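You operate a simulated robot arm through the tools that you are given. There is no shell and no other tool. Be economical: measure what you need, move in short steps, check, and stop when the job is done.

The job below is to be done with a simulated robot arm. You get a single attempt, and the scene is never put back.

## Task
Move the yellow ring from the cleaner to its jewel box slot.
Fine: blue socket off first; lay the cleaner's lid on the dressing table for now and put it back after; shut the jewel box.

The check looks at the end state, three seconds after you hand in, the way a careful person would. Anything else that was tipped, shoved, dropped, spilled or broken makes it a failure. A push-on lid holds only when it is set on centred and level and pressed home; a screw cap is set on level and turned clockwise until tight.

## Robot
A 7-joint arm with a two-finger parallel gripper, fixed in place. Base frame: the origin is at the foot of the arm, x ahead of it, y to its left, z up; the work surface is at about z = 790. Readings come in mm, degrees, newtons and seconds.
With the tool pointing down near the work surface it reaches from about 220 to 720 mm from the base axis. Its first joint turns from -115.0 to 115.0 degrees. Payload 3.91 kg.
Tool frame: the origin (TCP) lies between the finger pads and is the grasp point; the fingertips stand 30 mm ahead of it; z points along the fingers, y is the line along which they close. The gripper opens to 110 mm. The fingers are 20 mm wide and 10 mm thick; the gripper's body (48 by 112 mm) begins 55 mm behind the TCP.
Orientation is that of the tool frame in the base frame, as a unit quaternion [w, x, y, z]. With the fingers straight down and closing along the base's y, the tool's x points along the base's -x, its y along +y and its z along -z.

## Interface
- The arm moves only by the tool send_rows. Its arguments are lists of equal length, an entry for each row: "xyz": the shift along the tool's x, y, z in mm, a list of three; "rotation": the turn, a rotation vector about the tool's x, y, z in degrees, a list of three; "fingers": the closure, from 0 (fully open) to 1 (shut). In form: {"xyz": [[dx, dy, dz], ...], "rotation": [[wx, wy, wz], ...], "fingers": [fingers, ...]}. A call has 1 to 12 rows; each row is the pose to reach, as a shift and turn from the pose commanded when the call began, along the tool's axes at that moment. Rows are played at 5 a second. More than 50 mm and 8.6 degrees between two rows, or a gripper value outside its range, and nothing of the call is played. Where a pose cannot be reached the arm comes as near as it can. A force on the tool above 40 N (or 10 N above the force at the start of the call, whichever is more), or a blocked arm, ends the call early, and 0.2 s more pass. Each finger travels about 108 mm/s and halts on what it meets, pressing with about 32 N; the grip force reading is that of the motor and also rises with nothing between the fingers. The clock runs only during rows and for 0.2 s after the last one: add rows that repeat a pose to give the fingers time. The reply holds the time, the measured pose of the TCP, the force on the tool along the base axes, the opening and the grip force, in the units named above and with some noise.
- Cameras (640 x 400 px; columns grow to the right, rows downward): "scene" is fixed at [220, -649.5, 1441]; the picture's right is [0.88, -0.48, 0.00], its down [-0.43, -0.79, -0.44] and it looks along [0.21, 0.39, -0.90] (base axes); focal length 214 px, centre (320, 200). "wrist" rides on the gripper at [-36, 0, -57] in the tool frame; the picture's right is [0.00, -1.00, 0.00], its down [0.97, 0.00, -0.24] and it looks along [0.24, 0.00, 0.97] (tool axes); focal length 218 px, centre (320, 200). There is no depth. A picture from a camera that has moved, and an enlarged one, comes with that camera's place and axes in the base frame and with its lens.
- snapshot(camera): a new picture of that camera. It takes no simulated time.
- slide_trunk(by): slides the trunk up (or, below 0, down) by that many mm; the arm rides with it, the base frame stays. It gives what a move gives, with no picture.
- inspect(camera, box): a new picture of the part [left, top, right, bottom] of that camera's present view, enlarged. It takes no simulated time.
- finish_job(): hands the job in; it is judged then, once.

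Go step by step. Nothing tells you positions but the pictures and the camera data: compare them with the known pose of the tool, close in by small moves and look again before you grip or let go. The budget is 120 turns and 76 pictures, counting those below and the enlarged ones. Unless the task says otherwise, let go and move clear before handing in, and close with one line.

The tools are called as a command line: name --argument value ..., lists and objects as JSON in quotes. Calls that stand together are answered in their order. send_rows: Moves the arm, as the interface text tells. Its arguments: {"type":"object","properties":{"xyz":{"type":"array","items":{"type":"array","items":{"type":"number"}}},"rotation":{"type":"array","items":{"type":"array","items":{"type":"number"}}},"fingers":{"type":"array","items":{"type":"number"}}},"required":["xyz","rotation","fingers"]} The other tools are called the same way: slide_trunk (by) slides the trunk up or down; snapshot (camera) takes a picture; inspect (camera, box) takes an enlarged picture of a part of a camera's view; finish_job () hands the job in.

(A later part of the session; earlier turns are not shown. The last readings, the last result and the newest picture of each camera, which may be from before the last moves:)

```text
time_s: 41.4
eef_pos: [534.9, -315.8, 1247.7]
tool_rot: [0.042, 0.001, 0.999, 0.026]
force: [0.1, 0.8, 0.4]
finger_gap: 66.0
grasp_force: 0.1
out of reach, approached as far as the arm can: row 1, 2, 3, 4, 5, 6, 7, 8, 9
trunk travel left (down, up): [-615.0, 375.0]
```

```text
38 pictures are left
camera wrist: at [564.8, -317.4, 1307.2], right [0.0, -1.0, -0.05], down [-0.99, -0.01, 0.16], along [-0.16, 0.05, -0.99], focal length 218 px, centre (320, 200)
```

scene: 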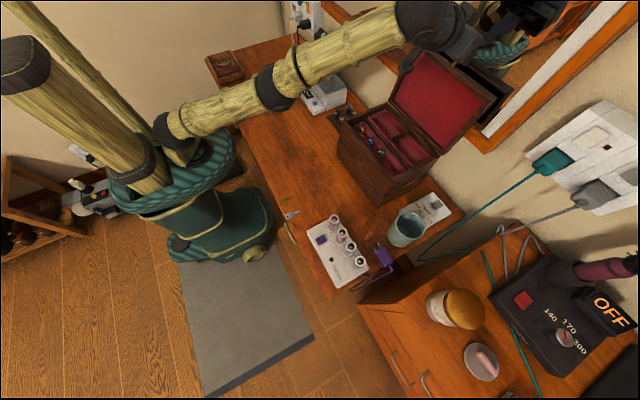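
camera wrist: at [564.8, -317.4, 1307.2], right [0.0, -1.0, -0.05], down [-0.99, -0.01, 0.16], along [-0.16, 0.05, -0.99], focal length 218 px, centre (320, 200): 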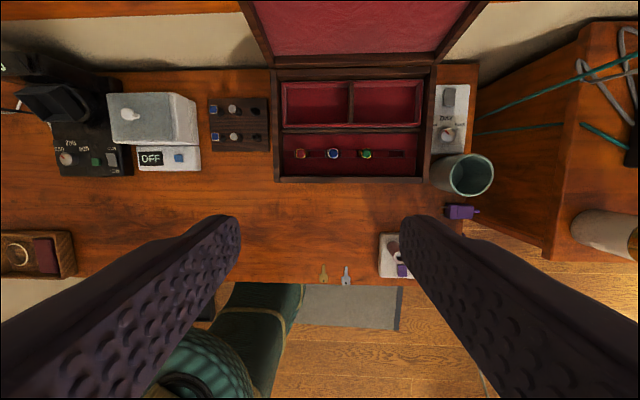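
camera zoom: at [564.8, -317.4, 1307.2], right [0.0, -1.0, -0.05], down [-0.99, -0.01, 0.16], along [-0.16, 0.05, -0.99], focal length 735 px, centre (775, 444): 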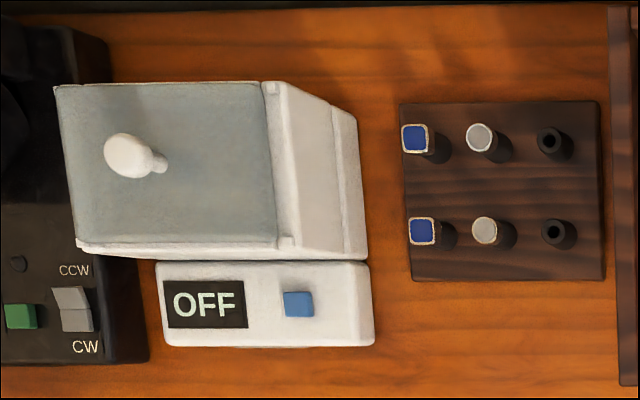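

send_rows --xyz '[[-9, 36, 5], [-18, 72, 15], [-28, 107, 35], [-37, 142, 57], [-46, 177, 79], [-55, 212, 101], [-64, 247, 123], [-73, 282, 145], [-82, 317, 167], [-92, 354, 190], [-104, 391, 212], [-104, 391, 230]]' --rotation '[[0.5, 1, 0], [1, 2, 0], [1.5, 3, 0], [2, 4, 0], [3, 4.8, 0], [3, 4.8, 0], [3, 4.8, 0], [3, 4.8, 0], [3, 4.8, 0], [3, 4.8, 0], [3, 4.8, 0], [3, 4.8, 0]]' --fingers '[0.4, 0.4, 0.4, 0.4, 0.4, 0.4, 0.4, 0.4, 0.4, 0.4, 0.4, 0.4]'

snapshot --camera "wrist"

```text
time_s: 44.0
eef_pos: [658.9, 86.3, 1048.7]
tool_rot: [0.0, 0.003, 1.0, -0.001]
force: [0.4, -0.5, 0.7]
finger_gap: 66.1
grasp_force: 0.2
trunk travel left (down, up): [-615.0, 375.0]
```

```text
37 pictures are left
camera wrist: at [693.1, 88.2, 1106.3], right [0.0, -1.0, 0.0], down [-0.97, 0.0, 0.24], along [-0.24, 0.0, -0.97], focal length 218 px, centre (320, 200)
```

wrist: 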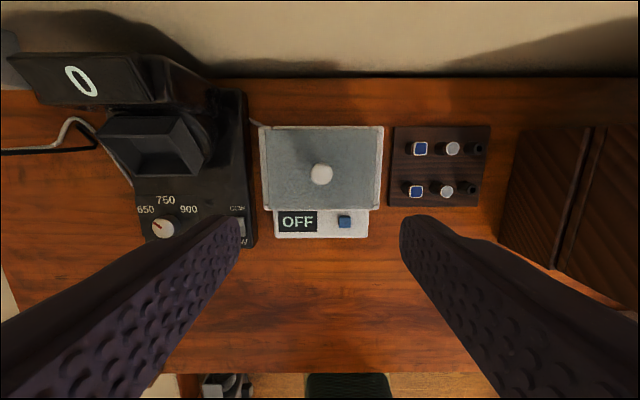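

The knob is centred nicely, at about x=665, y=87. Descending partway with fingers open to ~60 mm and checking.

send_rows --xyz '[[-5, 0, 40], [-5, 0, 80], [-5, 0, 120], [-5, 0, 150], [-5, 0, 150]]' --rotation '[[0, 0, 0], [0, 0, 0], [0, 0, 0], [0, 0, 0], [0, 0, 0]]' --fingers '[0.4, 0.4, 0.4, 0.4, 0.4]'

snapshot --camera "wrist"

inspect --camera "scene" --box '[270, 30, 390, 130]'

```text
time_s: 45.2
eef_pos: [666.7, 87.8, 897.4]
tool_rot: [0.002, 0.002, 1.0, -0.001]
force: [-0.2, 0.3, 1.5]
finger_gap: 65.8
grasp_force: 0.0
trunk travel left (down, up): [-615.0, 375.0]
```

```text
36 pictures are left
camera wrist: at [701.4, 89.5, 954.4], right [0.0, -1.0, 0.0], down [-0.97, 0.0, 0.24], along [-0.24, 0.0, -0.97], focal length 218 px, centre (320, 200)
```

wrist: 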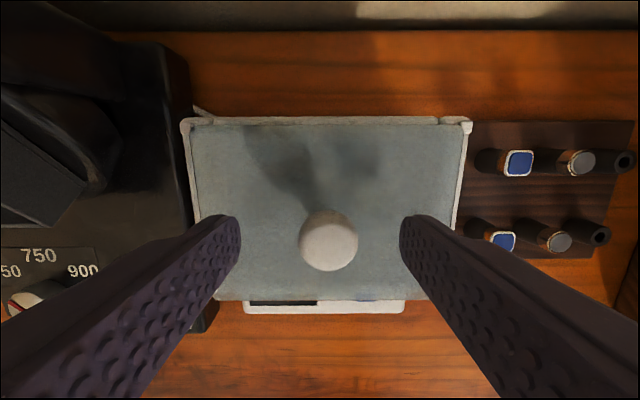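

```text
4.00 times, centred on (330, 80) of scene
camera zoom: at [220.0, -649.5, 1441.0], right [0.88, -0.48, 0.0], down [-0.43, -0.79, -0.44], along [0.21, 0.39, -0.9], focal length 858 px, centre (280, 680)
```

zoom: 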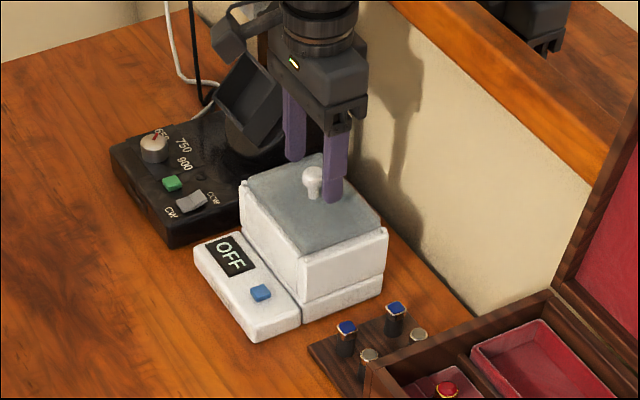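

send_rows --xyz '[[3, -1.5, 6], [3, -1.5, 12], [3, -1.5, 15], [3, -1.5, 15]]' --rotation '[[0, 0, 0], [0, 0, 0], [0, 0, 0], [0, 0, 0]]' --fingers '[0.4, 0.4, 0.5, 0.6]'

inspect --camera "scene" --box '[300, 40, 360, 90]'

```text
time_s: 46.2
eef_pos: [662.0, 85.7, 881.6]
tool_rot: [0.001, 0.001, 1.0, -0.001]
force: [-0.2, 0.1, -0.4]
finger_gap: 43.9
grasp_force: 0.1
trunk travel left (down, up): [-615.0, 375.0]
```

```text
8.00 times, centred on (330, 65) of scene
camera zoom: at [220.0, -649.5, 1441.0], right [0.88, -0.48, 0.0], down [-0.43, -0.79, -0.44], along [0.21, 0.39, -0.9], focal length 1716 px, centre (240, 1280)
```

zoom: 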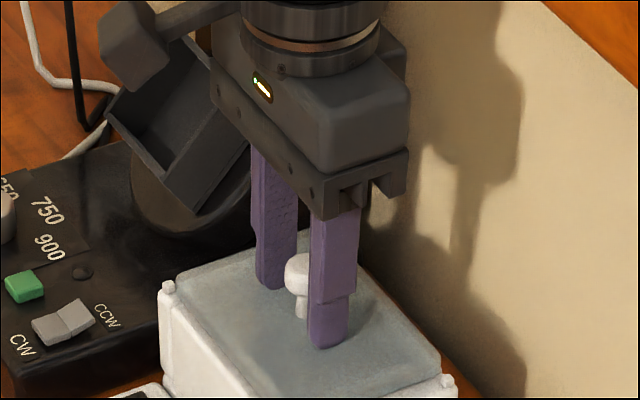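

Fingertips straddle the knob just above the lid; closing and lifting a little.

send_rows --xyz '[[0, 0, 0], [0, 0, 0], [0, 0, 0], [0, 0, -3], [0, 0, -8], [0, 0, -15], [0, 0, -25], [0, 0, -40]]' --rotation '[[0, 0, 0], [0, 0, 0], [0, 0, 0], [0, 0, 0], [0, 0, 0], [0, 0, 0], [0, 0, 0], [0, 0, 0]]' --fingers '[0.8, 1, 1, 1, 1, 1, 1, 1]'

inspect --camera "scene" --box '[280, 30, 370, 120]'

```text
time_s: 48.0
eef_pos: [660.7, 84.8, 923.7]
tool_rot: [0.001, 0.002, 1.0, 0.0]
force: [1.0, 0.7, -0.8]
finger_gap: 23.2
grasp_force: 32.1
trunk travel left (down, up): [-615.0, 375.0]
```

```text
4.44 times, centred on (325, 75) of scene
camera zoom: at [220.0, -649.5, 1441.0], right [0.88, -0.48, 0.0], down [-0.43, -0.79, -0.44], along [0.21, 0.39, -0.9], focal length 953 px, centre (298, 756)
```

zoom: 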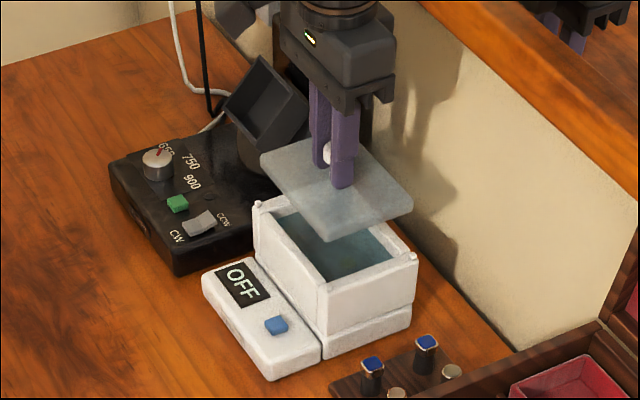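

The lid (flat glass plate) is lifted; the basin with liquid is visible. I'll carry the lid to the free table area in front at about (430, 85).

send_rows --xyz '[[0, 0, -20], [40, 0, -30], [80, 0, -30], [120, 0, -30], [160, 0, -30], [200, 0, -15], [231, 0, 10], [231, 0, 45], [231, 0, 75], [231, 0, 82]]' --rotation '[[0, 0, 0], [0, 0, 0], [0, 0, 0], [0, 0, 0], [0, 0, 0], [0, 0, 0], [0, 0, 0], [0, 0, 0], [0, 0, 0], [0, 0, 0]]' --fingers '[1, 1, 1, 1, 1, 1, 1, 1, 1, 1]'

inspect --camera "scene" --box '[220, 50, 380, 170]'

```text
time_s: 50.2
eef_pos: [427.0, 84.4, 840.5]
tool_rot: [0.001, 0.001, 1.0, -0.001]
force: [-0.6, -0.3, -1.1]
finger_gap: 23.2
grasp_force: 31.8
trunk travel left (down, up): [-615.0, 375.0]
```

```text
3.33 times, centred on (300, 110) of scene
camera zoom: at [220.0, -649.5, 1441.0], right [0.88, -0.48, 0.0], down [-0.43, -0.79, -0.44], along [0.21, 0.39, -0.9], focal length 715 px, centre (387, 500)
```

zoom: 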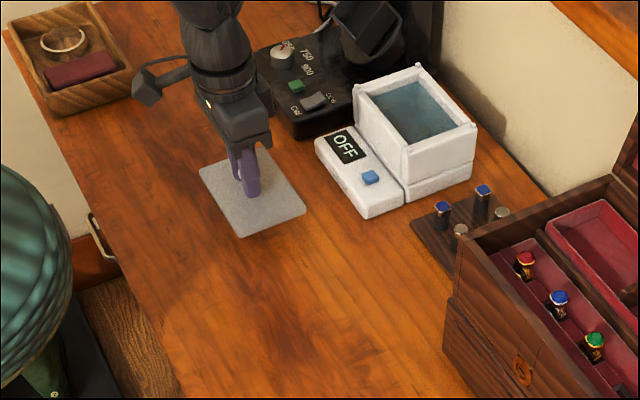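

Lowering slowly until contact.

send_rows --xyz '[[0, 0, 3], [0, 0, 6], [0, 0, 8], [0, 0, 10], [0, 0, 12], [0, 0, 14]]' --rotation '[[0, 0, 0], [0, 0, 0], [0, 0, 0], [0, 0, 0], [0, 0, 0], [0, 0, 0]]' --fingers '[1, 1, 1, 1, 1, 1]'

```text
time_s: 51.6
eef_pos: [429.6, 84.8, 826.9]
tool_rot: [0.0, 0.002, 1.0, -0.001]
force: [0.5, -0.7, -0.2]
finger_gap: 22.8
grasp_force: 32.2
trunk travel left (down, up): [-615.0, 375.0]
```

send_rows --xyz '[[0, 0, 1.5], [0, 0, 3], [0, 0, 4.5], [0, 0, 6], [0, 0, 7.5], [0, 0, 9]]' --rotation '[[0, 0, 0], [0, 0, 0], [0, 0, 0], [0, 0, 0], [0, 0, 0], [0, 0, 0]]' --fingers '[1, 1, 1, 1, 1, 1]'

```text
time_s: 53.0
eef_pos: [428.7, 83.3, 817.8]
tool_rot: [0.001, 0.001, 1.0, -0.001]
force: [-0.3, -0.3, -1.4]
finger_gap: 23.0
grasp_force: 32.0
trunk travel left (down, up): [-615.0, 375.0]
```

inspect --camera "scene" --box '[250, 60, 320, 120]'

snapshot --camera "wrist"

```text
6.67 times, centred on (285, 90) of scene
camera zoom: at [220.0, -649.5, 1441.0], right [0.88, -0.48, 0.0], down [-0.43, -0.79, -0.44], along [0.21, 0.39, -0.9], focal length 1430 px, centre (553, 933)
```

zoom: 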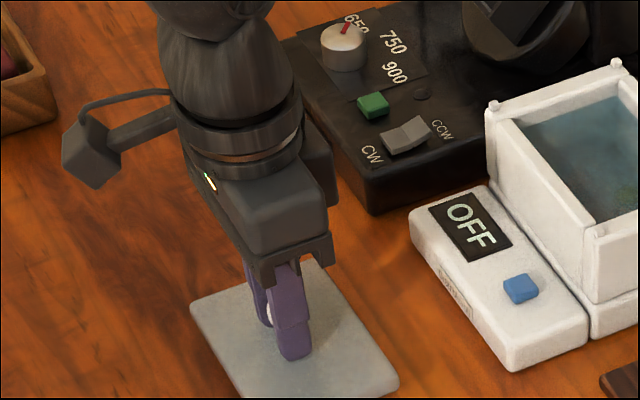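

```text
30 pictures are left
camera wrist: at [464.9, 86.2, 874.1], right [0.0, -1.0, 0.0], down [-0.97, 0.0, 0.24], along [-0.24, 0.0, -0.97], focal length 218 px, centre (320, 200)
```

wrist: 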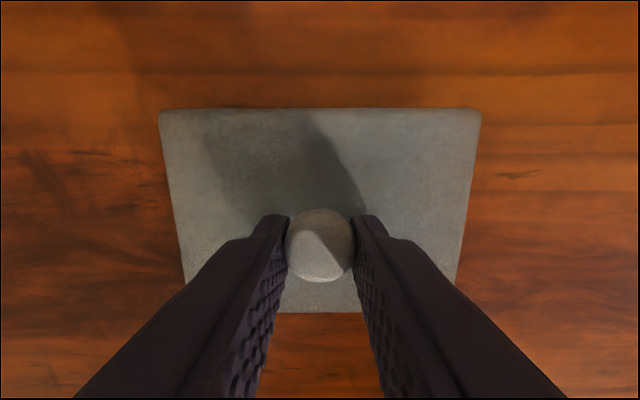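

send_rows --xyz '[[0, 0, 1.5], [0, 0, 3], [0, 0, 4.5], [0, 0, 6], [0, 0, 7.5], [0, 0, 9]]' --rotation '[[0, 0, 0], [0, 0, 0], [0, 0, 0], [0, 0, 0], [0, 0, 0], [0, 0, 0]]' --fingers '[1, 1, 1, 1, 1, 1]'

```text
time_s: 54.4
eef_pos: [430.0, 85.5, 807.8]
tool_rot: [0.001, 0.001, 1.0, -0.001]
force: [0.2, 0.2, -0.1]
finger_gap: 22.9
grasp_force: 31.4
trunk travel left (down, up): [-615.0, 375.0]
```

Still no contact; the dressing table must be a bit lower than assumed. Continuing slowly.

send_rows --xyz '[[0, 0, 1.5], [0, 0, 3], [0, 0, 4.5], [0, 0, 6], [0, 0, 7.5], [0, 0, 9], [0, 0, 10.5], [0, 0, 12]]' --rotation '[[0, 0, 0], [0, 0, 0], [0, 0, 0], [0, 0, 0], [0, 0, 0], [0, 0, 0], [0, 0, 0], [0, 0, 0]]' --fingers '[1, 1, 1, 1, 1, 1, 1, 1]'

inspect --camera "scene" --box '[250, 60, 320, 120]'

```text
time_s: 55.7
eef_pos: [429.8, 85.3, 803.6]
tool_rot: [0.004, 0.002, 1.0, -0.001]
force: [-5.6, -0.5, 26.5]
finger_gap: 22.8
grasp_force: 31.8
trunk travel left (down, up): [-615.0, 375.0]
stopped in row 6: the force on the tool passed its limit (the readings are from after the stop); the commanded pose is now the measured one
```

```text
6.67 times, centred on (285, 90) of scene
camera zoom: at [220.0, -649.5, 1441.0], right [0.88, -0.48, 0.0], down [-0.43, -0.79, -0.44], along [0.21, 0.39, -0.9], focal length 1430 px, centre (553, 933)
```

zoom: 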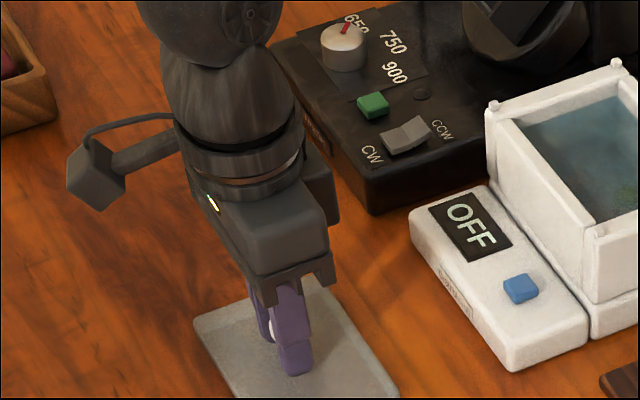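

Contact: the lid is on the table. Releasing and moving above the open cleaner for a look at the ring.

send_rows --xyz '[[0, 0, -0.7], [0, 0, -0.7], [0, 0, -0.7], [0, 0, -0.7]]' --rotation '[[0, 0, 0], [0, 0, 0], [0, 0, 0], [0, 0, 0]]' --fingers '[0.8, 0.6, 0.5, 0.5]'

send_rows --xyz '[[0, 0, -40], [0, 0, -85], [-20, 0, -125], [-60, 0, -150], [-105, 0, -160], [-150, 0, -170], [-190, 0, -170], [-205, 0, -170], [-205, 0, -170]]' --rotation '[[0, 0, 0], [0, 0, 0], [0, 0, 0], [0, 0, 0], [0, 0, 0], [0, 0, 0], [0, 0, 0], [0, 0, 0], [0, 0, 0]]' --fingers '[0.5, 0.5, 0.5, 0.5, 0.3, 0, 0, 0, 0]'

snapshot --camera "wrist"

```text
time_s: 56.7
eef_pos: [429.9, 86.3, 803.3]
tool_rot: [0.006, 0.002, 1.0, 0.0]
force: [2.5, 8.8, 33.6]
finger_gap: 49.6
grasp_force: 0.1
trunk travel left (down, up): [-615.0, 375.0]
```

```text
time_s: 58.7
eef_pos: [633.3, 84.8, 973.0]
tool_rot: [0.003, 0.002, 1.0, 0.0]
force: [0.3, 0.0, -0.6]
finger_gap: 110.1
grasp_force: 0.2
trunk travel left (down, up): [-615.0, 375.0]
```

```text
28 pictures are left
camera wrist: at [669.2, 86.3, 1031.4], right [0.0, -1.0, 0.0], down [-0.97, 0.0, 0.23], along [-0.23, 0.0, -0.97], focal length 218 px, centre (320, 200)
```

wrist: 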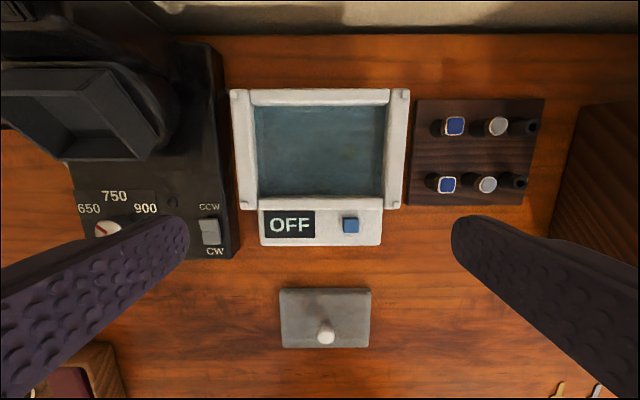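

inspect --camera "wrist" --box '[225, 80, 415, 215]'

```text
2.96 times, centred on (320, 148) of wrist
camera zoom: at [669.2, 86.3, 1031.4], right [0.0, -1.0, 0.0], down [-0.97, 0.0, 0.23], along [-0.23, 0.0, -0.97], focal length 647 px, centre (320, 356)
```

zoom: 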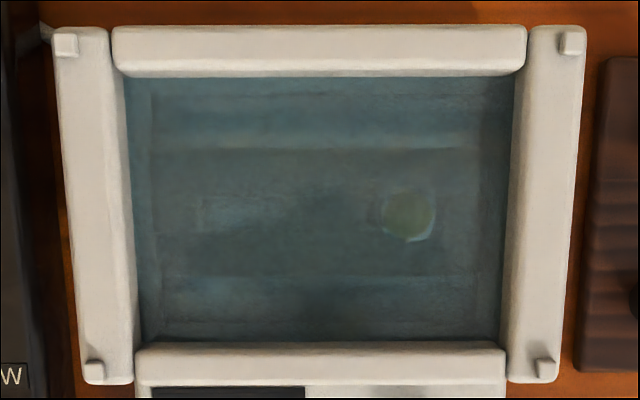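

A ring with a yellow stone sits submerged near (665, 58). The basin leaves more room along x, and the jewel slot is long in y, so I'll turn the tool 90° to close along x and look closer.

send_rows --xyz '[[-4, -3, 0], [-8, -6, 0], [-12, -9, 0], [-16, -12, 0], [-20, -15, 0], [-24, -18, 0], [-28, -21, 0], [-32, -26, 0], [-32, -26, 0], [-32, -26, 0], [-32, -26, 0]]' --rotation '[[0, 0, 8.2], [0, 0, 16.4], [0, 0, 24.6], [0, 0, 32.8], [0, 0, 41], [0, 0, 49.2], [0, 0, 57.4], [0, 0, 65.6], [0, 0, 73.8], [0, 0, 82], [0, 0, 90]]' --fingers '[0.2, 0.4, 0.5, 0.5, 0.5, 0.5, 0.5, 0.5, 0.5, 0.5, 0.5]'

inspect --camera "wrist" --box '[220, 80, 420, 300]'

```text
time_s: 61.1
eef_pos: [665.1, 58.6, 973.2]
tool_rot: [0.001, 0.71, 0.704, 0.002]
force: [0.1, 0.9, 0.5]
finger_gap: 55.1
grasp_force: 0.0
trunk travel left (down, up): [-615.0, 375.0]
```

```text
1.82 times, centred on (320, 190) of wrist
camera zoom: at [665.3, 24.2, 1030.7], right [-1.0, 0.01, -0.01], down [0.0, 0.97, 0.24], along [0.01, 0.24, -0.97], focal length 397 px, centre (320, 218)
```

zoom: 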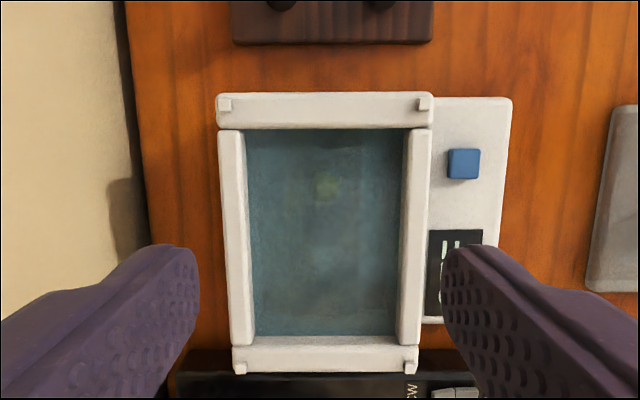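

inspect --camera "wrist" --box '[285, 150, 355, 215]'

```text
6.15 times, centred on (320, 182) of wrist
camera zoom: at [665.3, 24.2, 1030.7], right [-1.0, 0.01, -0.01], down [0.0, 0.97, 0.24], along [0.01, 0.24, -0.97], focal length 1343 px, centre (320, 308)
```

zoom: 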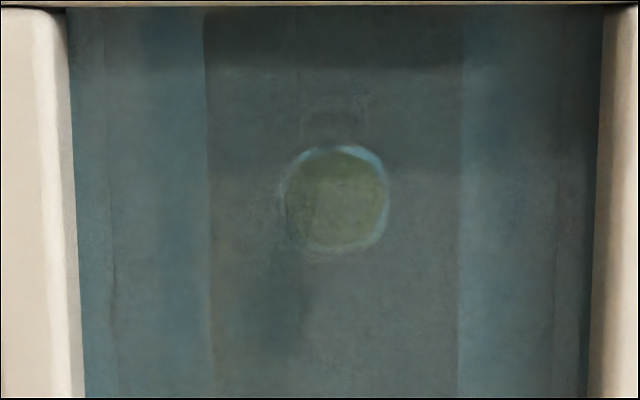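

The gem is ~16 mm wide at about (664.5, 58.5, 821), standing in a slot running along y, matching the jewel box slot. Descending with a 28 mm gap to just above it and checking.

send_rows --xyz '[[0, -0.5, 40], [0, -0.5, 80], [0, -0.5, 105], [0, -0.5, 112], [0, -0.5, 112]]' --rotation '[[0, 0, 0], [0, 0, 0], [0, 0, 0], [0, 0, 0], [0, 0, 0]]' --fingers '[0.745, 0.745, 0.745, 0.745, 0.745]'

inspect --camera "wrist" --box '[220, 150, 420, 300]'

```text
time_s: 62.3
eef_pos: [667.3, 58.6, 861.4]
tool_rot: [0.002, 0.708, 0.706, 0.001]
force: [-0.4, 0.0, 0.7]
finger_gap: 28.0
grasp_force: 0.1
trunk travel left (down, up): [-615.0, 375.0]
```

```text
2.67 times, centred on (320, 225) of wrist
camera zoom: at [666.9, 24.2, 918.4], right [-1.0, 0.0, -0.01], down [0.0, 0.97, 0.24], along [0.01, 0.24, -0.97], focal length 582 px, centre (320, 133)
```

zoom: 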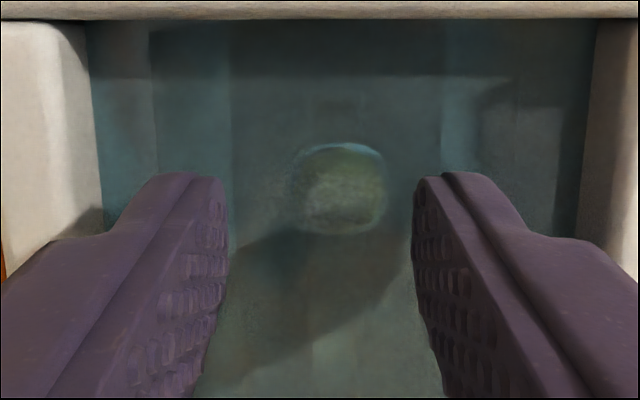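

The gem is about 3.5 mm off toward −x of the finger centre; correcting, then descending carefully.

send_rows --xyz '[[0, -3.5, 0], [0, -3.5, 4], [0, -3.5, 8], [0, -3.5, 8]]' --rotation '[[0, 0, 0], [0, 0, 0], [0, 0, 0], [0, 0, 0]]' --fingers '[0.745, 0.745, 0.745, 0.745]'

inspect --camera "wrist" --box '[220, 150, 420, 300]'

```text
time_s: 63.3
eef_pos: [664.2, 58.5, 853.7]
tool_rot: [0.002, 0.708, 0.706, 0.002]
force: [-1.0, 0.1, 0.0]
finger_gap: 28.1
grasp_force: 0.1
trunk travel left (down, up): [-615.0, 375.0]
```

```text
2.67 times, centred on (320, 225) of wrist
camera zoom: at [662.8, 24.3, 910.9], right [-1.0, 0.0, -0.01], down [0.0, 0.97, 0.24], along [0.01, 0.24, -0.97], focal length 582 px, centre (320, 133)
```

zoom: 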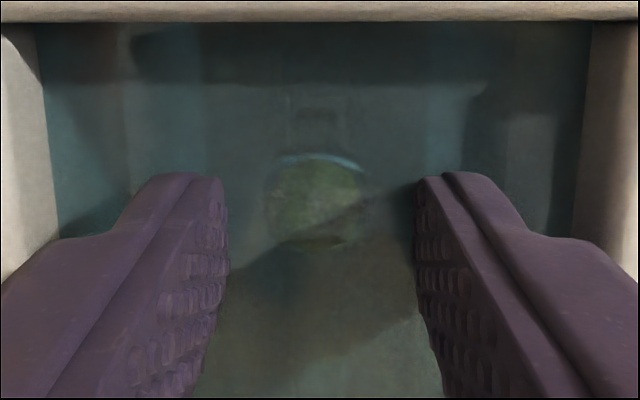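

Centred. Descending ~9 mm more and closing.

send_rows --xyz '[[0, 0, 3], [0, 0, 6], [0, 0, 9], [0, 0, 9]]' --rotation '[[0, 0, 0], [0, 0, 0], [0, 0, 0], [0, 0, 0]]' --fingers '[0.745, 0.745, 0.745, 0.745]'

inspect --camera "wrist" --box '[220, 150, 420, 300]'

```text
time_s: 64.3
eef_pos: [663.9, 58.7, 845.8]
tool_rot: [0.002, 0.708, 0.706, 0.002]
force: [-0.2, -0.1, -0.2]
finger_gap: 28.1
grasp_force: 0.1
trunk travel left (down, up): [-615.0, 375.0]
```

```text
2.67 times, centred on (320, 225) of wrist
camera zoom: at [662.6, 24.0, 902.7], right [-1.0, 0.0, -0.01], down [0.0, 0.97, 0.24], along [0.01, 0.24, -0.97], focal length 582 px, centre (320, 133)
```

zoom: 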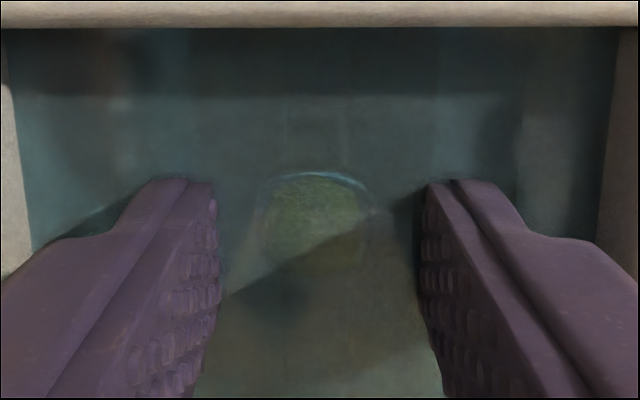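

send_rows --xyz '[[0, 0, 1.5], [0, 0, 3], [0, 0, 4.5], [0, 0, 6], [0, 0, 6]]' --rotation '[[0, 0, 0], [0, 0, 0], [0, 0, 0], [0, 0, 0], [0, 0, 0]]' --fingers '[0.745, 0.745, 0.745, 0.745, 0.745]'

send_rows --xyz '[[0, 0, 0], [0, 0, 0], [0, 0, 0], [0, 0, 0]]' --rotation '[[0, 0, 0], [0, 0, 0], [0, 0, 0], [0, 0, 0]]' --fingers '[0.8, 0.9, 1, 1]'

```text
time_s: 65.5
eef_pos: [664.3, 58.0, 839.5]
tool_rot: [0.001, 0.708, 0.706, 0.003]
force: [0.7, 0.1, -1.8]
finger_gap: 28.2
grasp_force: 0.0
trunk travel left (down, up): [-615.0, 375.0]
```

```text
time_s: 66.5
eef_pos: [663.4, 58.8, 839.3]
tool_rot: [0.002, 0.708, 0.706, 0.002]
force: [-0.4, -0.4, -0.4]
finger_gap: 15.2
grasp_force: 31.8
trunk travel left (down, up): [-615.0, 375.0]
```

Gripped something 15 mm wide — consistent with the gem. Lifting and checking.

send_rows --xyz '[[0, 0, -4], [0, 0, -9], [0, 0, -20], [0, 0, -45], [0, 0, -80], [0, 0, -120], [0, 0, -120]]' --rotation '[[0, 0, 0], [0, 0, 0], [0, 0, 0], [0, 0, 0], [0, 0, 0], [0, 0, 0], [0, 0, 0]]' --fingers '[1, 1, 1, 1, 1, 1, 1]'

inspect --camera "wrist" --box '[260, 160, 380, 260]'

inspect --camera "scene" --box '[300, 20, 370, 90]'

```text
time_s: 68.1
eef_pos: [661.7, 57.6, 959.3]
tool_rot: [0.002, 0.708, 0.706, 0.002]
force: [-0.4, 0.0, -0.9]
finger_gap: 15.2
grasp_force: 32.0
trunk travel left (down, up): [-615.0, 375.0]
```

```text
4.00 times, centred on (320, 210) of wrist
camera zoom: at [660.9, 23.6, 1016.6], right [-1.0, 0.0, -0.01], down [0.0, 0.97, 0.24], along [0.01, 0.24, -0.97], focal length 873 px, centre (320, 160)
```

zoom: 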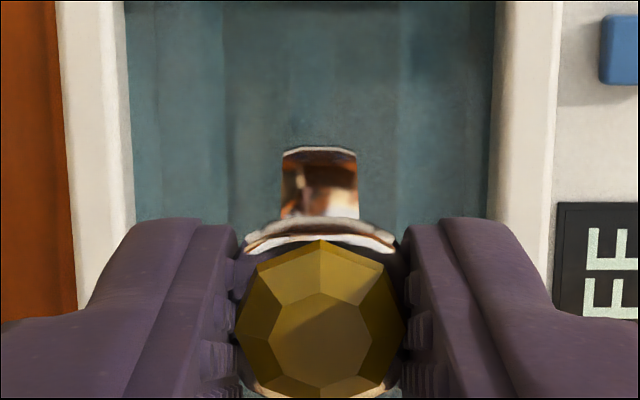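

```text
5.71 times, centred on (335, 55) of scene
camera zoom: at [220.0, -649.5, 1441.0], right [0.88, -0.48, 0.0], down [-0.43, -0.79, -0.44], along [0.21, 0.39, -0.9], focal length 1226 px, centre (234, 1029)
```

zoom: 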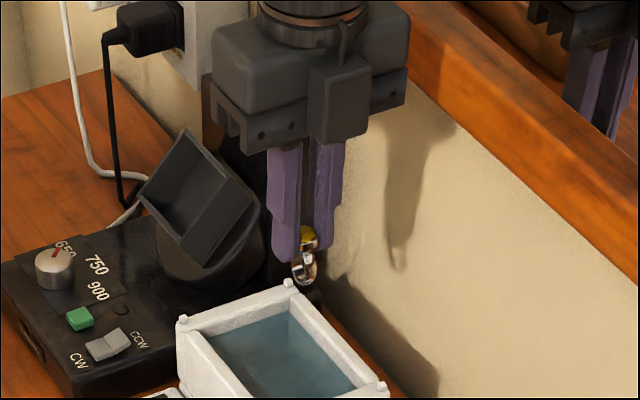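

The ring is held perfectly upright, band hanging down in the y–z plane. Carrying it above the jewel box, stopping short of the slot so the camera can see it.

send_rows --xyz '[[0, 0, -40], [-20, -3, -80], [-65, -11, -80], [-110, -19, -80], [-155, -27, -80], [-200, -35, -80], [-245, -43, -80], [-290, -51, -80], [-335, -59, -80], [-380, -67, -80], [-420, -76, -80], [-448, -79, -80]]' --rotation '[[0, 0, 0], [0, 0, 0], [0, 0, 0], [0, 0, 0], [0, 0, 0], [0, 0, 0], [0, 0, 0], [0, 0, 0], [0, 0, 0], [0, 0, 0], [0, 0, 0], [0, 0, 0]]' --fingers '[1, 1, 1, 1, 1, 1, 1, 1, 1, 1, 1, 1]'

snapshot --camera "wrist"

```text
time_s: 70.7
eef_pos: [579.8, -389.3, 1036.6]
tool_rot: [0.002, 0.708, 0.706, 0.002]
force: [-0.1, 0.0, 0.1]
finger_gap: 15.5
grasp_force: 32.2
trunk travel left (down, up): [-615.0, 375.0]
```

```text
19 pictures are left
camera wrist: at [578.1, -425.3, 1094.5], right [-1.0, 0.0, -0.01], down [0.0, 0.97, 0.24], along [0.01, 0.24, -0.97], focal length 218 px, centre (320, 200)
```

wrist: 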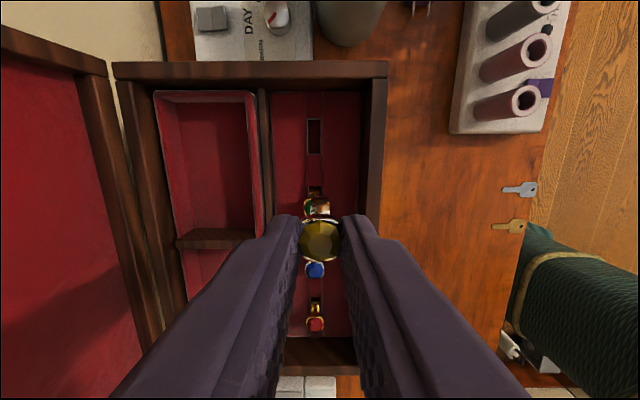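

inspect --camera "wrist" --box '[260, 80, 380, 280]'

```text
2.00 times, centred on (320, 180) of wrist
camera zoom: at [578.1, -425.3, 1094.5], right [-1.0, 0.0, -0.01], down [0.0, 0.97, 0.24], along [0.01, 0.24, -0.97], focal length 436 px, centre (320, 240)
```

zoom: 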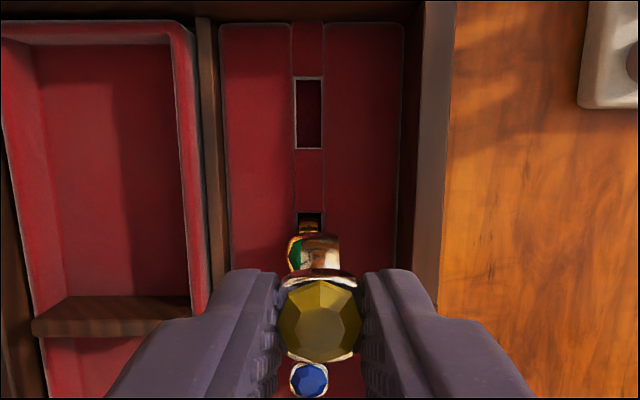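

The slot is at tool offset (−43.5, +4.9) from here, cushion z ≈ 903; 30×11 mm opening. Moving over it and descending to just above the cushion.

send_rows --xyz '[[-20, 2.5, 0], [-43.7, 4.9, 0], [-43.7, 4.9, 30], [-43.7, 4.9, 55], [-43.7, 4.9, 62], [-43.7, 4.9, 62]]' --rotation '[[0, 0, 0], [0, 0, 0], [0, 0, 0], [0, 0, 0], [0, 0, 0], [0, 0, 0]]' --fingers '[1, 1, 1, 1, 1, 1]'

inspect --camera "wrist" --box '[250, 130, 390, 270]'

inspect --camera "scene" --box '[350, 90, 440, 190]'

```text
time_s: 72.1
eef_pos: [588.1, -435.7, 978.0]
tool_rot: [0.001, 0.708, 0.706, 0.002]
force: [0.1, -0.7, -0.8]
finger_gap: 15.1
grasp_force: 32.0
out of reach, approached as far as the arm can: row 2, 5, 6
trunk travel left (down, up): [-615.0, 375.0]
```

```text
2.86 times, centred on (320, 200) of wrist
camera zoom: at [587.9, -469.6, 1035.5], right [-1.0, 0.0, 0.0], down [0.0, 0.97, 0.24], along [0.01, 0.24, -0.97], focal length 624 px, centre (320, 200)
```

zoom: 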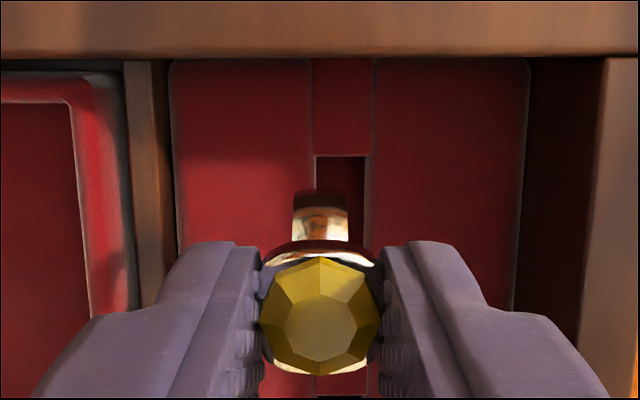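

```text
4.00 times, centred on (395, 140) of scene
camera zoom: at [220.0, -649.5, 1441.0], right [0.88, -0.48, 0.0], down [-0.43, -0.79, -0.44], along [0.21, 0.39, -0.9], focal length 858 px, centre (20, 440)
```

zoom: 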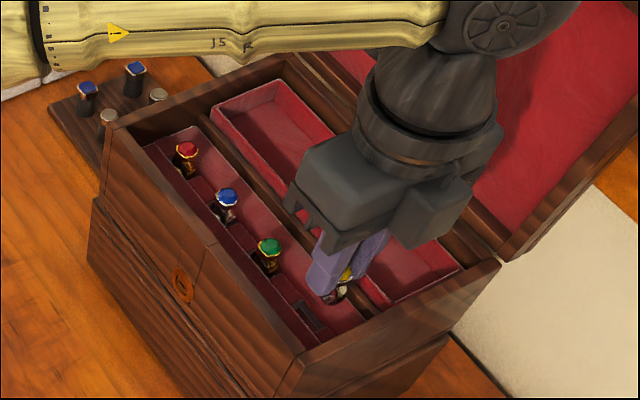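

The arm is at its reach limit here, leaving the ring ~4 mm too far in +x. I'll raise the trunk 50 mm (arm lower relative to the shoulder) and re-descend, which should help.

slide_trunk --by 50

send_rows --xyz '[[0, 0, 20], [0, 0, 45], [0, 0, 50], [0, 0, 50]]' --rotation '[[0, 0, 0], [0, 0, 0], [0, 0, 0], [0, 0, 0]]' --fingers '[1, 1, 1, 1]'

```text
time_s: 73.0
eef_pos: [588.2, -434.8, 1027.7]
tool_rot: [0.001, 0.708, 0.706, 0.002]
force: [0.2, -0.6, -0.1]
finger_gap: 15.2
grasp_force: 31.9
trunk travel left (down, up): [-665.0, 325.0]
```

```text
time_s: 74.0
eef_pos: [595.7, -440.0, 980.6]
tool_rot: [0.001, 0.708, 0.706, 0.002]
force: [0.0, -0.6, -1.1]
finger_gap: 15.0
grasp_force: 32.4
out of reach, approached as far as the arm can: row 1, 2, 3, 4
trunk travel left (down, up): [-665.0, 325.0]
```

That pushed it outward, so it is a folding limit, not a stretch limit: the trunk should be lower. Raising the arm and lowering the trunk by a net 110 mm.

send_rows --xyz '[[0, 0, 10], [0, 0, -30], [0, 0, -75], [0, 0, -75]]' --rotation '[[0, 0, 0], [0, 0, 0], [0, 0, 0], [0, 0, 0]]' --fingers '[1, 1, 1, 1]'

slide_trunk --by -70

```text
time_s: 75.0
eef_pos: [586.3, -433.0, 1049.5]
tool_rot: [0.001, 0.709, 0.705, 0.002]
force: [0.1, -0.1, -0.5]
finger_gap: 15.3
grasp_force: 32.1
out of reach, approached as far as the arm can: row 3, 4
trunk travel left (down, up): [-665.0, 325.0]
```

```text
time_s: 76.1
eef_pos: [585.8, -432.7, 979.4]
tool_rot: [0.001, 0.708, 0.706, 0.002]
force: [0.1, -0.6, -0.4]
finger_gap: 15.5
grasp_force: 32.0
trunk travel left (down, up): [-595.0, 395.0]
```

send_rows --xyz '[[0, 0, -30], [0, 0, -60], [0, 0, -80], [0, 0, -80]]' --rotation '[[0, 0, 0], [0, 0, 0], [0, 0, 0], [0, 0, 0]]' --fingers '[1, 1, 1, 1]'

slide_trunk --by -80

send_rows --xyz '[[0, 0, 2], [0, 0, 2]]' --rotation '[[0, 0, 0], [0, 0, 0]]' --fingers '[1, 1]'

inspect --camera "wrist" --box '[250, 130, 390, 270]'

```text
time_s: 77.1
eef_pos: [570.9, -416.6, 1052.6]
tool_rot: [0.001, 0.708, 0.706, 0.003]
force: [0.1, -0.5, -0.2]
finger_gap: 15.6
grasp_force: 31.6
out of reach, approached as far as the arm can: row 1, 2, 3, 4
trunk travel left (down, up): [-595.0, 395.0]
```

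```text
time_s: 78.3
eef_pos: [571.3, -418.2, 972.7]
tool_rot: [0.001, 0.709, 0.705, 0.002]
force: [0.6, 0.2, 0.0]
finger_gap: 15.5
grasp_force: 31.9
trunk travel left (down, up): [-515.0, 475.0]
```

```text
time_s: 78.9
eef_pos: [571.5, -417.9, 969.2]
tool_rot: [0.001, 0.709, 0.706, 0.002]
force: [-0.5, -0.2, -0.1]
finger_gap: 15.6
grasp_force: 32.3
trunk travel left (down, up): [-515.0, 475.0]
```

```text
2.86 times, centred on (320, 200) of wrist
camera zoom: at [569.7, -452.4, 1026.4], right [-1.0, 0.0, 0.0], down [0.0, 0.97, 0.24], along [0.01, 0.24, -0.97], focal length 624 px, centre (320, 200)
```

zoom: 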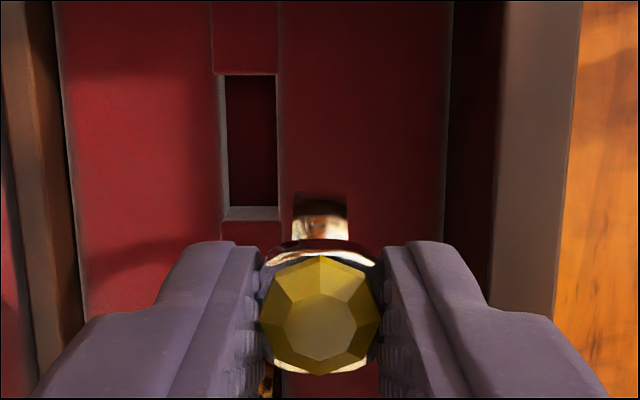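

Now it is at a different limit but unflagged; slot is at tool offset (−16.8, +14.2). Trying that while still above the cushion.

send_rows --xyz '[[-5, 4.5, 1], [-10, 9, 2], [-16.3, 13.8, 3], [-16.3, 13.8, 3]]' --rotation '[[0, 0, 0], [0, 0, 0], [0, 0, 0], [0, 0, 0]]' --fingers '[1, 1, 1, 1]'

```text
time_s: 79.9
eef_pos: [573.7, -421.1, 962.4]
tool_rot: [0.002, 0.708, 0.706, 0.002]
force: [-0.2, -0.3, 1.3]
finger_gap: 15.1
grasp_force: 32.3
out of reach, approached as far as the arm can: row 1, 2, 3, 4
trunk travel left (down, up): [-515.0, 475.0]
```

The data fits the elbow being stuck dead straight (constant 746 mm radius). I'll raise the trunk, pull the tool inward to re-bend the elbow, then approach the slot from inside.

slide_trunk --by 180

send_rows --xyz '[[15, -20, 0], [30, -40, 0], [45, -60, 0], [60, -80, 0], [60, -80, 0]]' --rotation '[[0, 0, 0], [0, 0, 0], [0, 0, 0], [0, 0, 0], [0, 0, 0]]' --fingers '[1, 1, 1, 1, 1]'

```text
time_s: 81.9
eef_pos: [573.3, -420.6, 1139.9]
tool_rot: [0.001, 0.708, 0.706, 0.002]
force: [0.0, 0.3, -0.2]
finger_gap: 15.2
grasp_force: 31.6
trunk travel left (down, up): [-695.0, 295.0]
```

```text
time_s: 83.1
eef_pos: [493.9, -360.8, 1140.1]
tool_rot: [0.001, 0.708, 0.707, 0.002]
force: [0.0, -1.1, -0.1]
finger_gap: 15.4
grasp_force: 31.4
trunk travel left (down, up): [-695.0, 295.0]
```

Elbow bent again. Lowering here to z ≈ 1000, then moving out to the slot.

send_rows --xyz '[[0, 0, 45], [0, 0, 90], [0, 0, 140], [-20, 25, 140], [-40, 50, 140], [-57, 70, 140], [-73, 91, 140], [-73, 91, 155], [-73, 91, 165], [-73, 91, 165]]' --rotation '[[0, 0, 0], [0, 0, 0], [0, 0, 0], [0, 0, 0], [0, 0, 0], [0, 0, 0], [0, 0, 0], [0, 0, 0], [0, 0, 0], [0, 0, 0]]' --fingers '[1, 1, 1, 1, 1, 1, 1, 1, 1, 1]'

inspect --camera "wrist" --box '[250, 130, 390, 270]'

```text
time_s: 85.3
eef_pos: [584.7, -433.4, 975.9]
tool_rot: [0.0, 0.709, 0.706, 0.002]
force: [0.3, -0.5, -0.5]
finger_gap: 15.3
grasp_force: 32.3
trunk travel left (down, up): [-695.0, 295.0]
```

```text
2.86 times, centred on (320, 200) of wrist
camera zoom: at [584.4, -468.0, 1033.5], right [-1.0, 0.0, 0.0], down [0.0, 0.97, 0.24], along [0.01, 0.24, -0.97], focal length 624 px, centre (320, 200)
```

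zoom: 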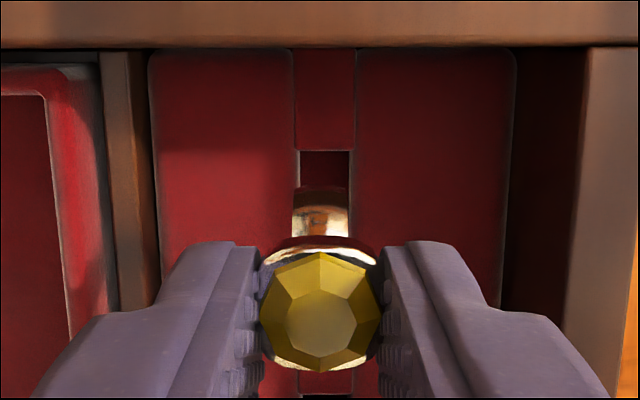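

Right above the slot, alignment within ~1 mm. Applying the small correction and descending into the slot.

send_rows --xyz '[[0.7, -0.8, 5], [0.7, -0.8, 12], [0.7, -0.8, 19], [0.7, -0.8, 23], [0.7, -0.8, 27], [0.7, -0.8, 30], [0.7, -0.8, 33], [0.7, -0.8, 33]]' --rotation '[[0, 0, 0], [0, 0, 0], [0, 0, 0], [0, 0, 0], [0, 0, 0], [0, 0, 0], [0, 0, 0], [0, 0, 0]]' --fingers '[1, 1, 1, 1, 1, 1, 1, 1]'

inspect --camera "wrist" --box '[250, 130, 390, 270]'

```text
time_s: 87.1
eef_pos: [584.6, -433.3, 942.7]
tool_rot: [0.002, 0.708, 0.706, 0.002]
force: [-0.2, 0.2, 0.3]
finger_gap: 15.1
grasp_force: 32.3
trunk travel left (down, up): [-695.0, 295.0]
```

```text
2.86 times, centred on (320, 200) of wrist
camera zoom: at [583.5, -467.9, 1000.4], right [-1.0, 0.0, 0.0], down [0.0, 0.97, 0.24], along [0.01, 0.24, -0.97], focal length 624 px, centre (320, 200)
```

zoom: 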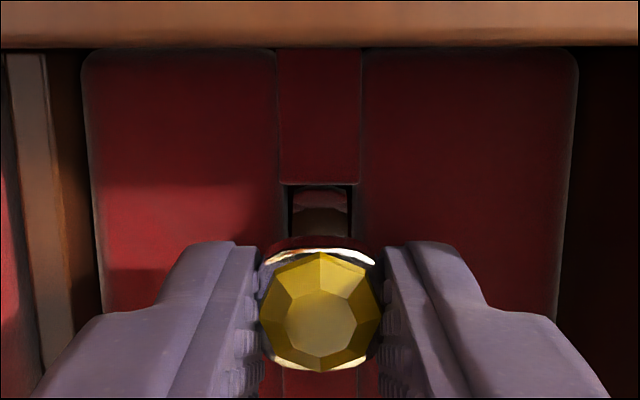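

The band is in the slot, centred. Lowering gently until it seats.

send_rows --xyz '[[0, 0, 1.5], [0, 0, 3], [0, 0, 4.5], [0, 0, 6], [0, 0, 7.5], [0, 0, 8.5]]' --rotation '[[0, 0, 0], [0, 0, 0], [0, 0, 0], [0, 0, 0], [0, 0, 0], [0, 0, 0]]' --fingers '[1, 1, 1, 1, 1, 1]'

inspect --camera "wrist" --box '[250, 130, 390, 270]'

```text
time_s: 88.5
eef_pos: [583.2, -432.5, 938.3]
tool_rot: [0.004, 0.708, 0.706, 0.003]
force: [4.6, -1.8, 28.2]
finger_gap: 15.4
grasp_force: 31.9
trunk travel left (down, up): [-695.0, 295.0]
```

```text
2.86 times, centred on (320, 200) of wrist
camera zoom: at [582.3, -466.9, 995.5], right [-1.0, 0.0, -0.01], down [0.0, 0.97, 0.24], along [0.01, 0.24, -0.97], focal length 624 px, centre (320, 200)
```

zoom: 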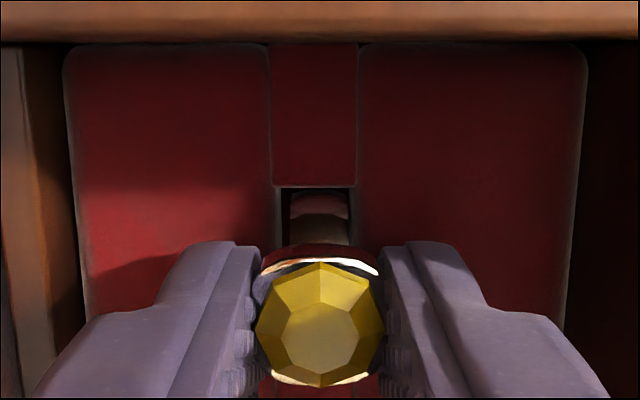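

The ring is seated (28 N contact). Relieving the pressure, opening and lifting away.

send_rows --xyz '[[0, 0, -2], [0, 0, -4], [0, 0, -4], [0, 0, -4], [0, 0, -4], [0, 0, -4]]' --rotation '[[0, 0, 0], [0, 0, 0], [0, 0, 0], [0, 0, 0], [0, 0, 0], [0, 0, 0]]' --fingers '[1, 1, 0.85, 0.75, 0.7, 0.7]'

send_rows --xyz '[[0, 0, -10], [0, 0, -35], [0, 0, -75], [0, 0, -120], [0, 0, -140]]' --rotation '[[0, 0, 0], [0, 0, 0], [0, 0, 0], [0, 0, 0], [0, 0, 0]]' --fingers '[0.7, 0.7, 0.7, 0.7, 0.7]'

inspect --camera "wrist" --box '[240, 110, 400, 290]'

```text
time_s: 89.9
eef_pos: [583.6, -431.7, 939.5]
tool_rot: [0.0, 0.708, 0.706, 0.003]
force: [1.6, 4.6, 7.0]
finger_gap: 32.2
grasp_force: 0.0
trunk travel left (down, up): [-695.0, 295.0]
```

```text
time_s: 91.1
eef_pos: [584.8, -431.8, 1079.4]
tool_rot: [0.002, 0.708, 0.706, 0.002]
force: [-0.5, 0.6, -0.4]
finger_gap: 33.0
grasp_force: 0.1
trunk travel left (down, up): [-695.0, 295.0]
```

```text
2.22 times, centred on (320, 200) of wrist
camera zoom: at [583.1, -466.5, 1137.0], right [-1.0, 0.0, 0.0], down [0.0, 0.97, 0.24], along [0.01, 0.24, -0.97], focal length 485 px, centre (320, 200)
```

zoom: 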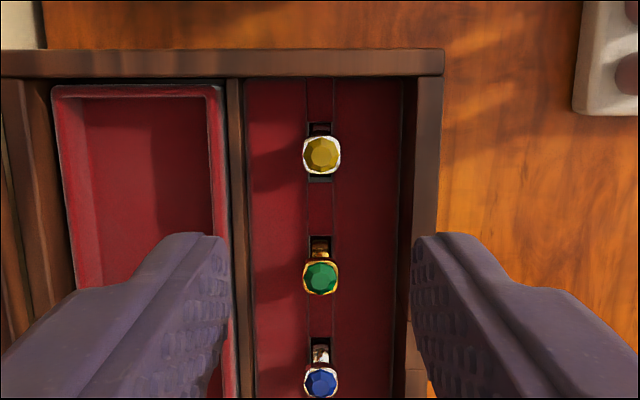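

The yellow ring sits in its slot like its neighbours. Now returning to the cleaner lid, restoring the original tool yaw.

send_rows --xyz '[[43, -13, 0], [86, -26, 0], [129, -39, 0], [172, -52, 0], [215, -65, 0], [258, -77, 0], [301, -90, 0], [344, -103, 0], [387, -116, 0], [430, -129, 0], [474, -142, 0], [517, -155, 0]]' --rotation '[[0, 0, -7.5], [0, 0, -15], [0, 0, -22.5], [0, 0, -30], [0, 0, -37.5], [0, 0, -45], [0, 0, -52.5], [0, 0, -60], [0, 0, -67.5], [0, 0, -75], [0, 0, -82.5], [0, 0, -90]]' --fingers '[0.7, 0.6, 0.5, 0.5, 0.5, 0.5, 0.5, 0.5, 0.5, 0.5, 0.5, 0.5]'

slide_trunk --by -80

```text
time_s: 93.7
eef_pos: [431.4, 86.2, 1077.8]
tool_rot: [0.003, 0.001, 1.0, 0.001]
force: [-0.2, -0.1, -0.3]
finger_gap: 55.0
grasp_force: 0.2
trunk travel left (down, up): [-695.0, 295.0]
```

```text
time_s: 94.8
eef_pos: [432.5, 85.2, 998.4]
tool_rot: [0.002, 0.002, 1.0, 0.001]
force: [-0.1, 0.3, -0.1]
finger_gap: 55.1
grasp_force: 0.1
trunk travel left (down, up): [-615.0, 375.0]
```

send_rows --xyz '[[1.5, 0, 45], [1.5, 0, 90], [1.5, 0, 135], [1.5, 0, 165], [1.5, 0, 165]]' --rotation '[[0, 0, 0], [0, 0, 0], [0, 0, 0], [0, 0, 0], [0, 0, 0]]' --fingers '[0.5, 0.5, 0.5, 0.5, 0.5]'

snapshot --camera "wrist"

```text
time_s: 96.0
eef_pos: [431.9, 88.6, 833.5]
tool_rot: [0.002, 0.0, 1.0, 0.0]
force: [-0.7, 0.0, 0.9]
finger_gap: 55.2
grasp_force: 0.1
trunk travel left (down, up): [-615.0, 375.0]
```

```text
10 pictures are left
camera wrist: at [467.6, 89.0, 889.8], right [0.0, -1.0, 0.0], down [-0.97, 0.0, 0.24], along [-0.24, 0.0, -0.97], focal length 218 px, centre (320, 200)
```

wrist: 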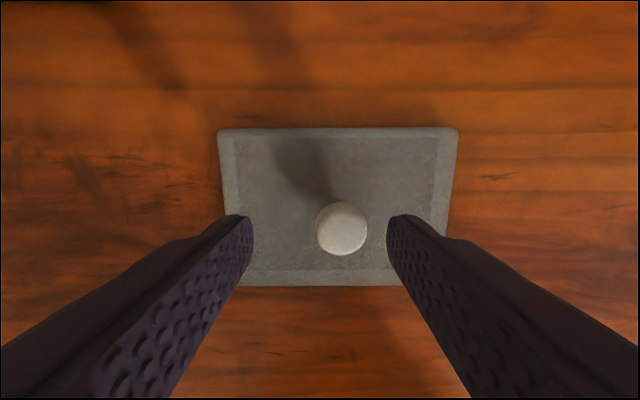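

The lid lies slightly shifted: knob at about (429.6, 79.4). Correcting to grip it with the same knob-to-tool relation as before.

send_rows --xyz '[[2.5, -5, 5], [5, -9.3, 12], [5, -9.3, 20], [5, -9.3, 26.5], [5, -9.3, 26.5]]' --rotation '[[0, 0, 0], [0, 0, 0], [0, 0, 0], [0, 0, 0], [0, 0, 0]]' --fingers '[0.5, 0.5, 0.5, 0.5, 0.6]'

snapshot --camera "wrist"

```text
time_s: 97.2
eef_pos: [426.8, 76.5, 806.3]
tool_rot: [0.002, 0.001, 1.0, -0.001]
force: [0.7, -0.9, 0.6]
finger_gap: 44.0
grasp_force: 0.1
trunk travel left (down, up): [-615.0, 375.0]
```

```text
9 pictures are left
camera wrist: at [461.6, 77.9, 863.5], right [0.0, -1.0, 0.0], down [-0.97, 0.0, 0.24], along [-0.24, 0.0, -0.97], focal length 218 px, centre (320, 200)
```

wrist: 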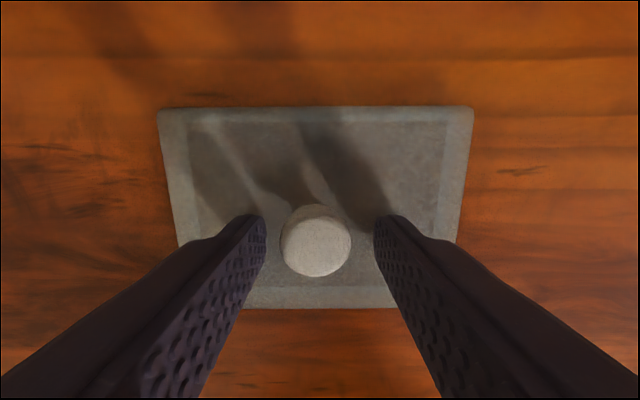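

Nearly identical to the original grip view; tiny correction, close and lift slightly.

send_rows --xyz '[[-1.3, 1.3, 0.7], [-1.3, 1.3, 0.7], [-1.3, 1.3, 0.7], [-1.3, 1.3, 0.7], [-1.3, 1.3, -10], [-1.3, 1.3, -40], [-1.3, 1.3, -85], [-1.3, 1.3, -130], [-1.3, 1.3, -150]]' --rotation '[[0, 0, 0], [0, 0, 0], [0, 0, 0], [0, 0, 0], [0, 0, 0], [0, 0, 0], [0, 0, 0], [0, 0, 0], [0, 0, 0]]' --fingers '[0.7, 0.9, 1, 1, 1, 1, 1, 1, 1]'

```text
time_s: 99.2
eef_pos: [428.4, 77.7, 956.1]
tool_rot: [0.001, 0.002, 1.0, 0.0]
force: [-0.2, 0.1, 0.0]
finger_gap: 22.7
grasp_force: 32.4
trunk travel left (down, up): [-615.0, 375.0]
```

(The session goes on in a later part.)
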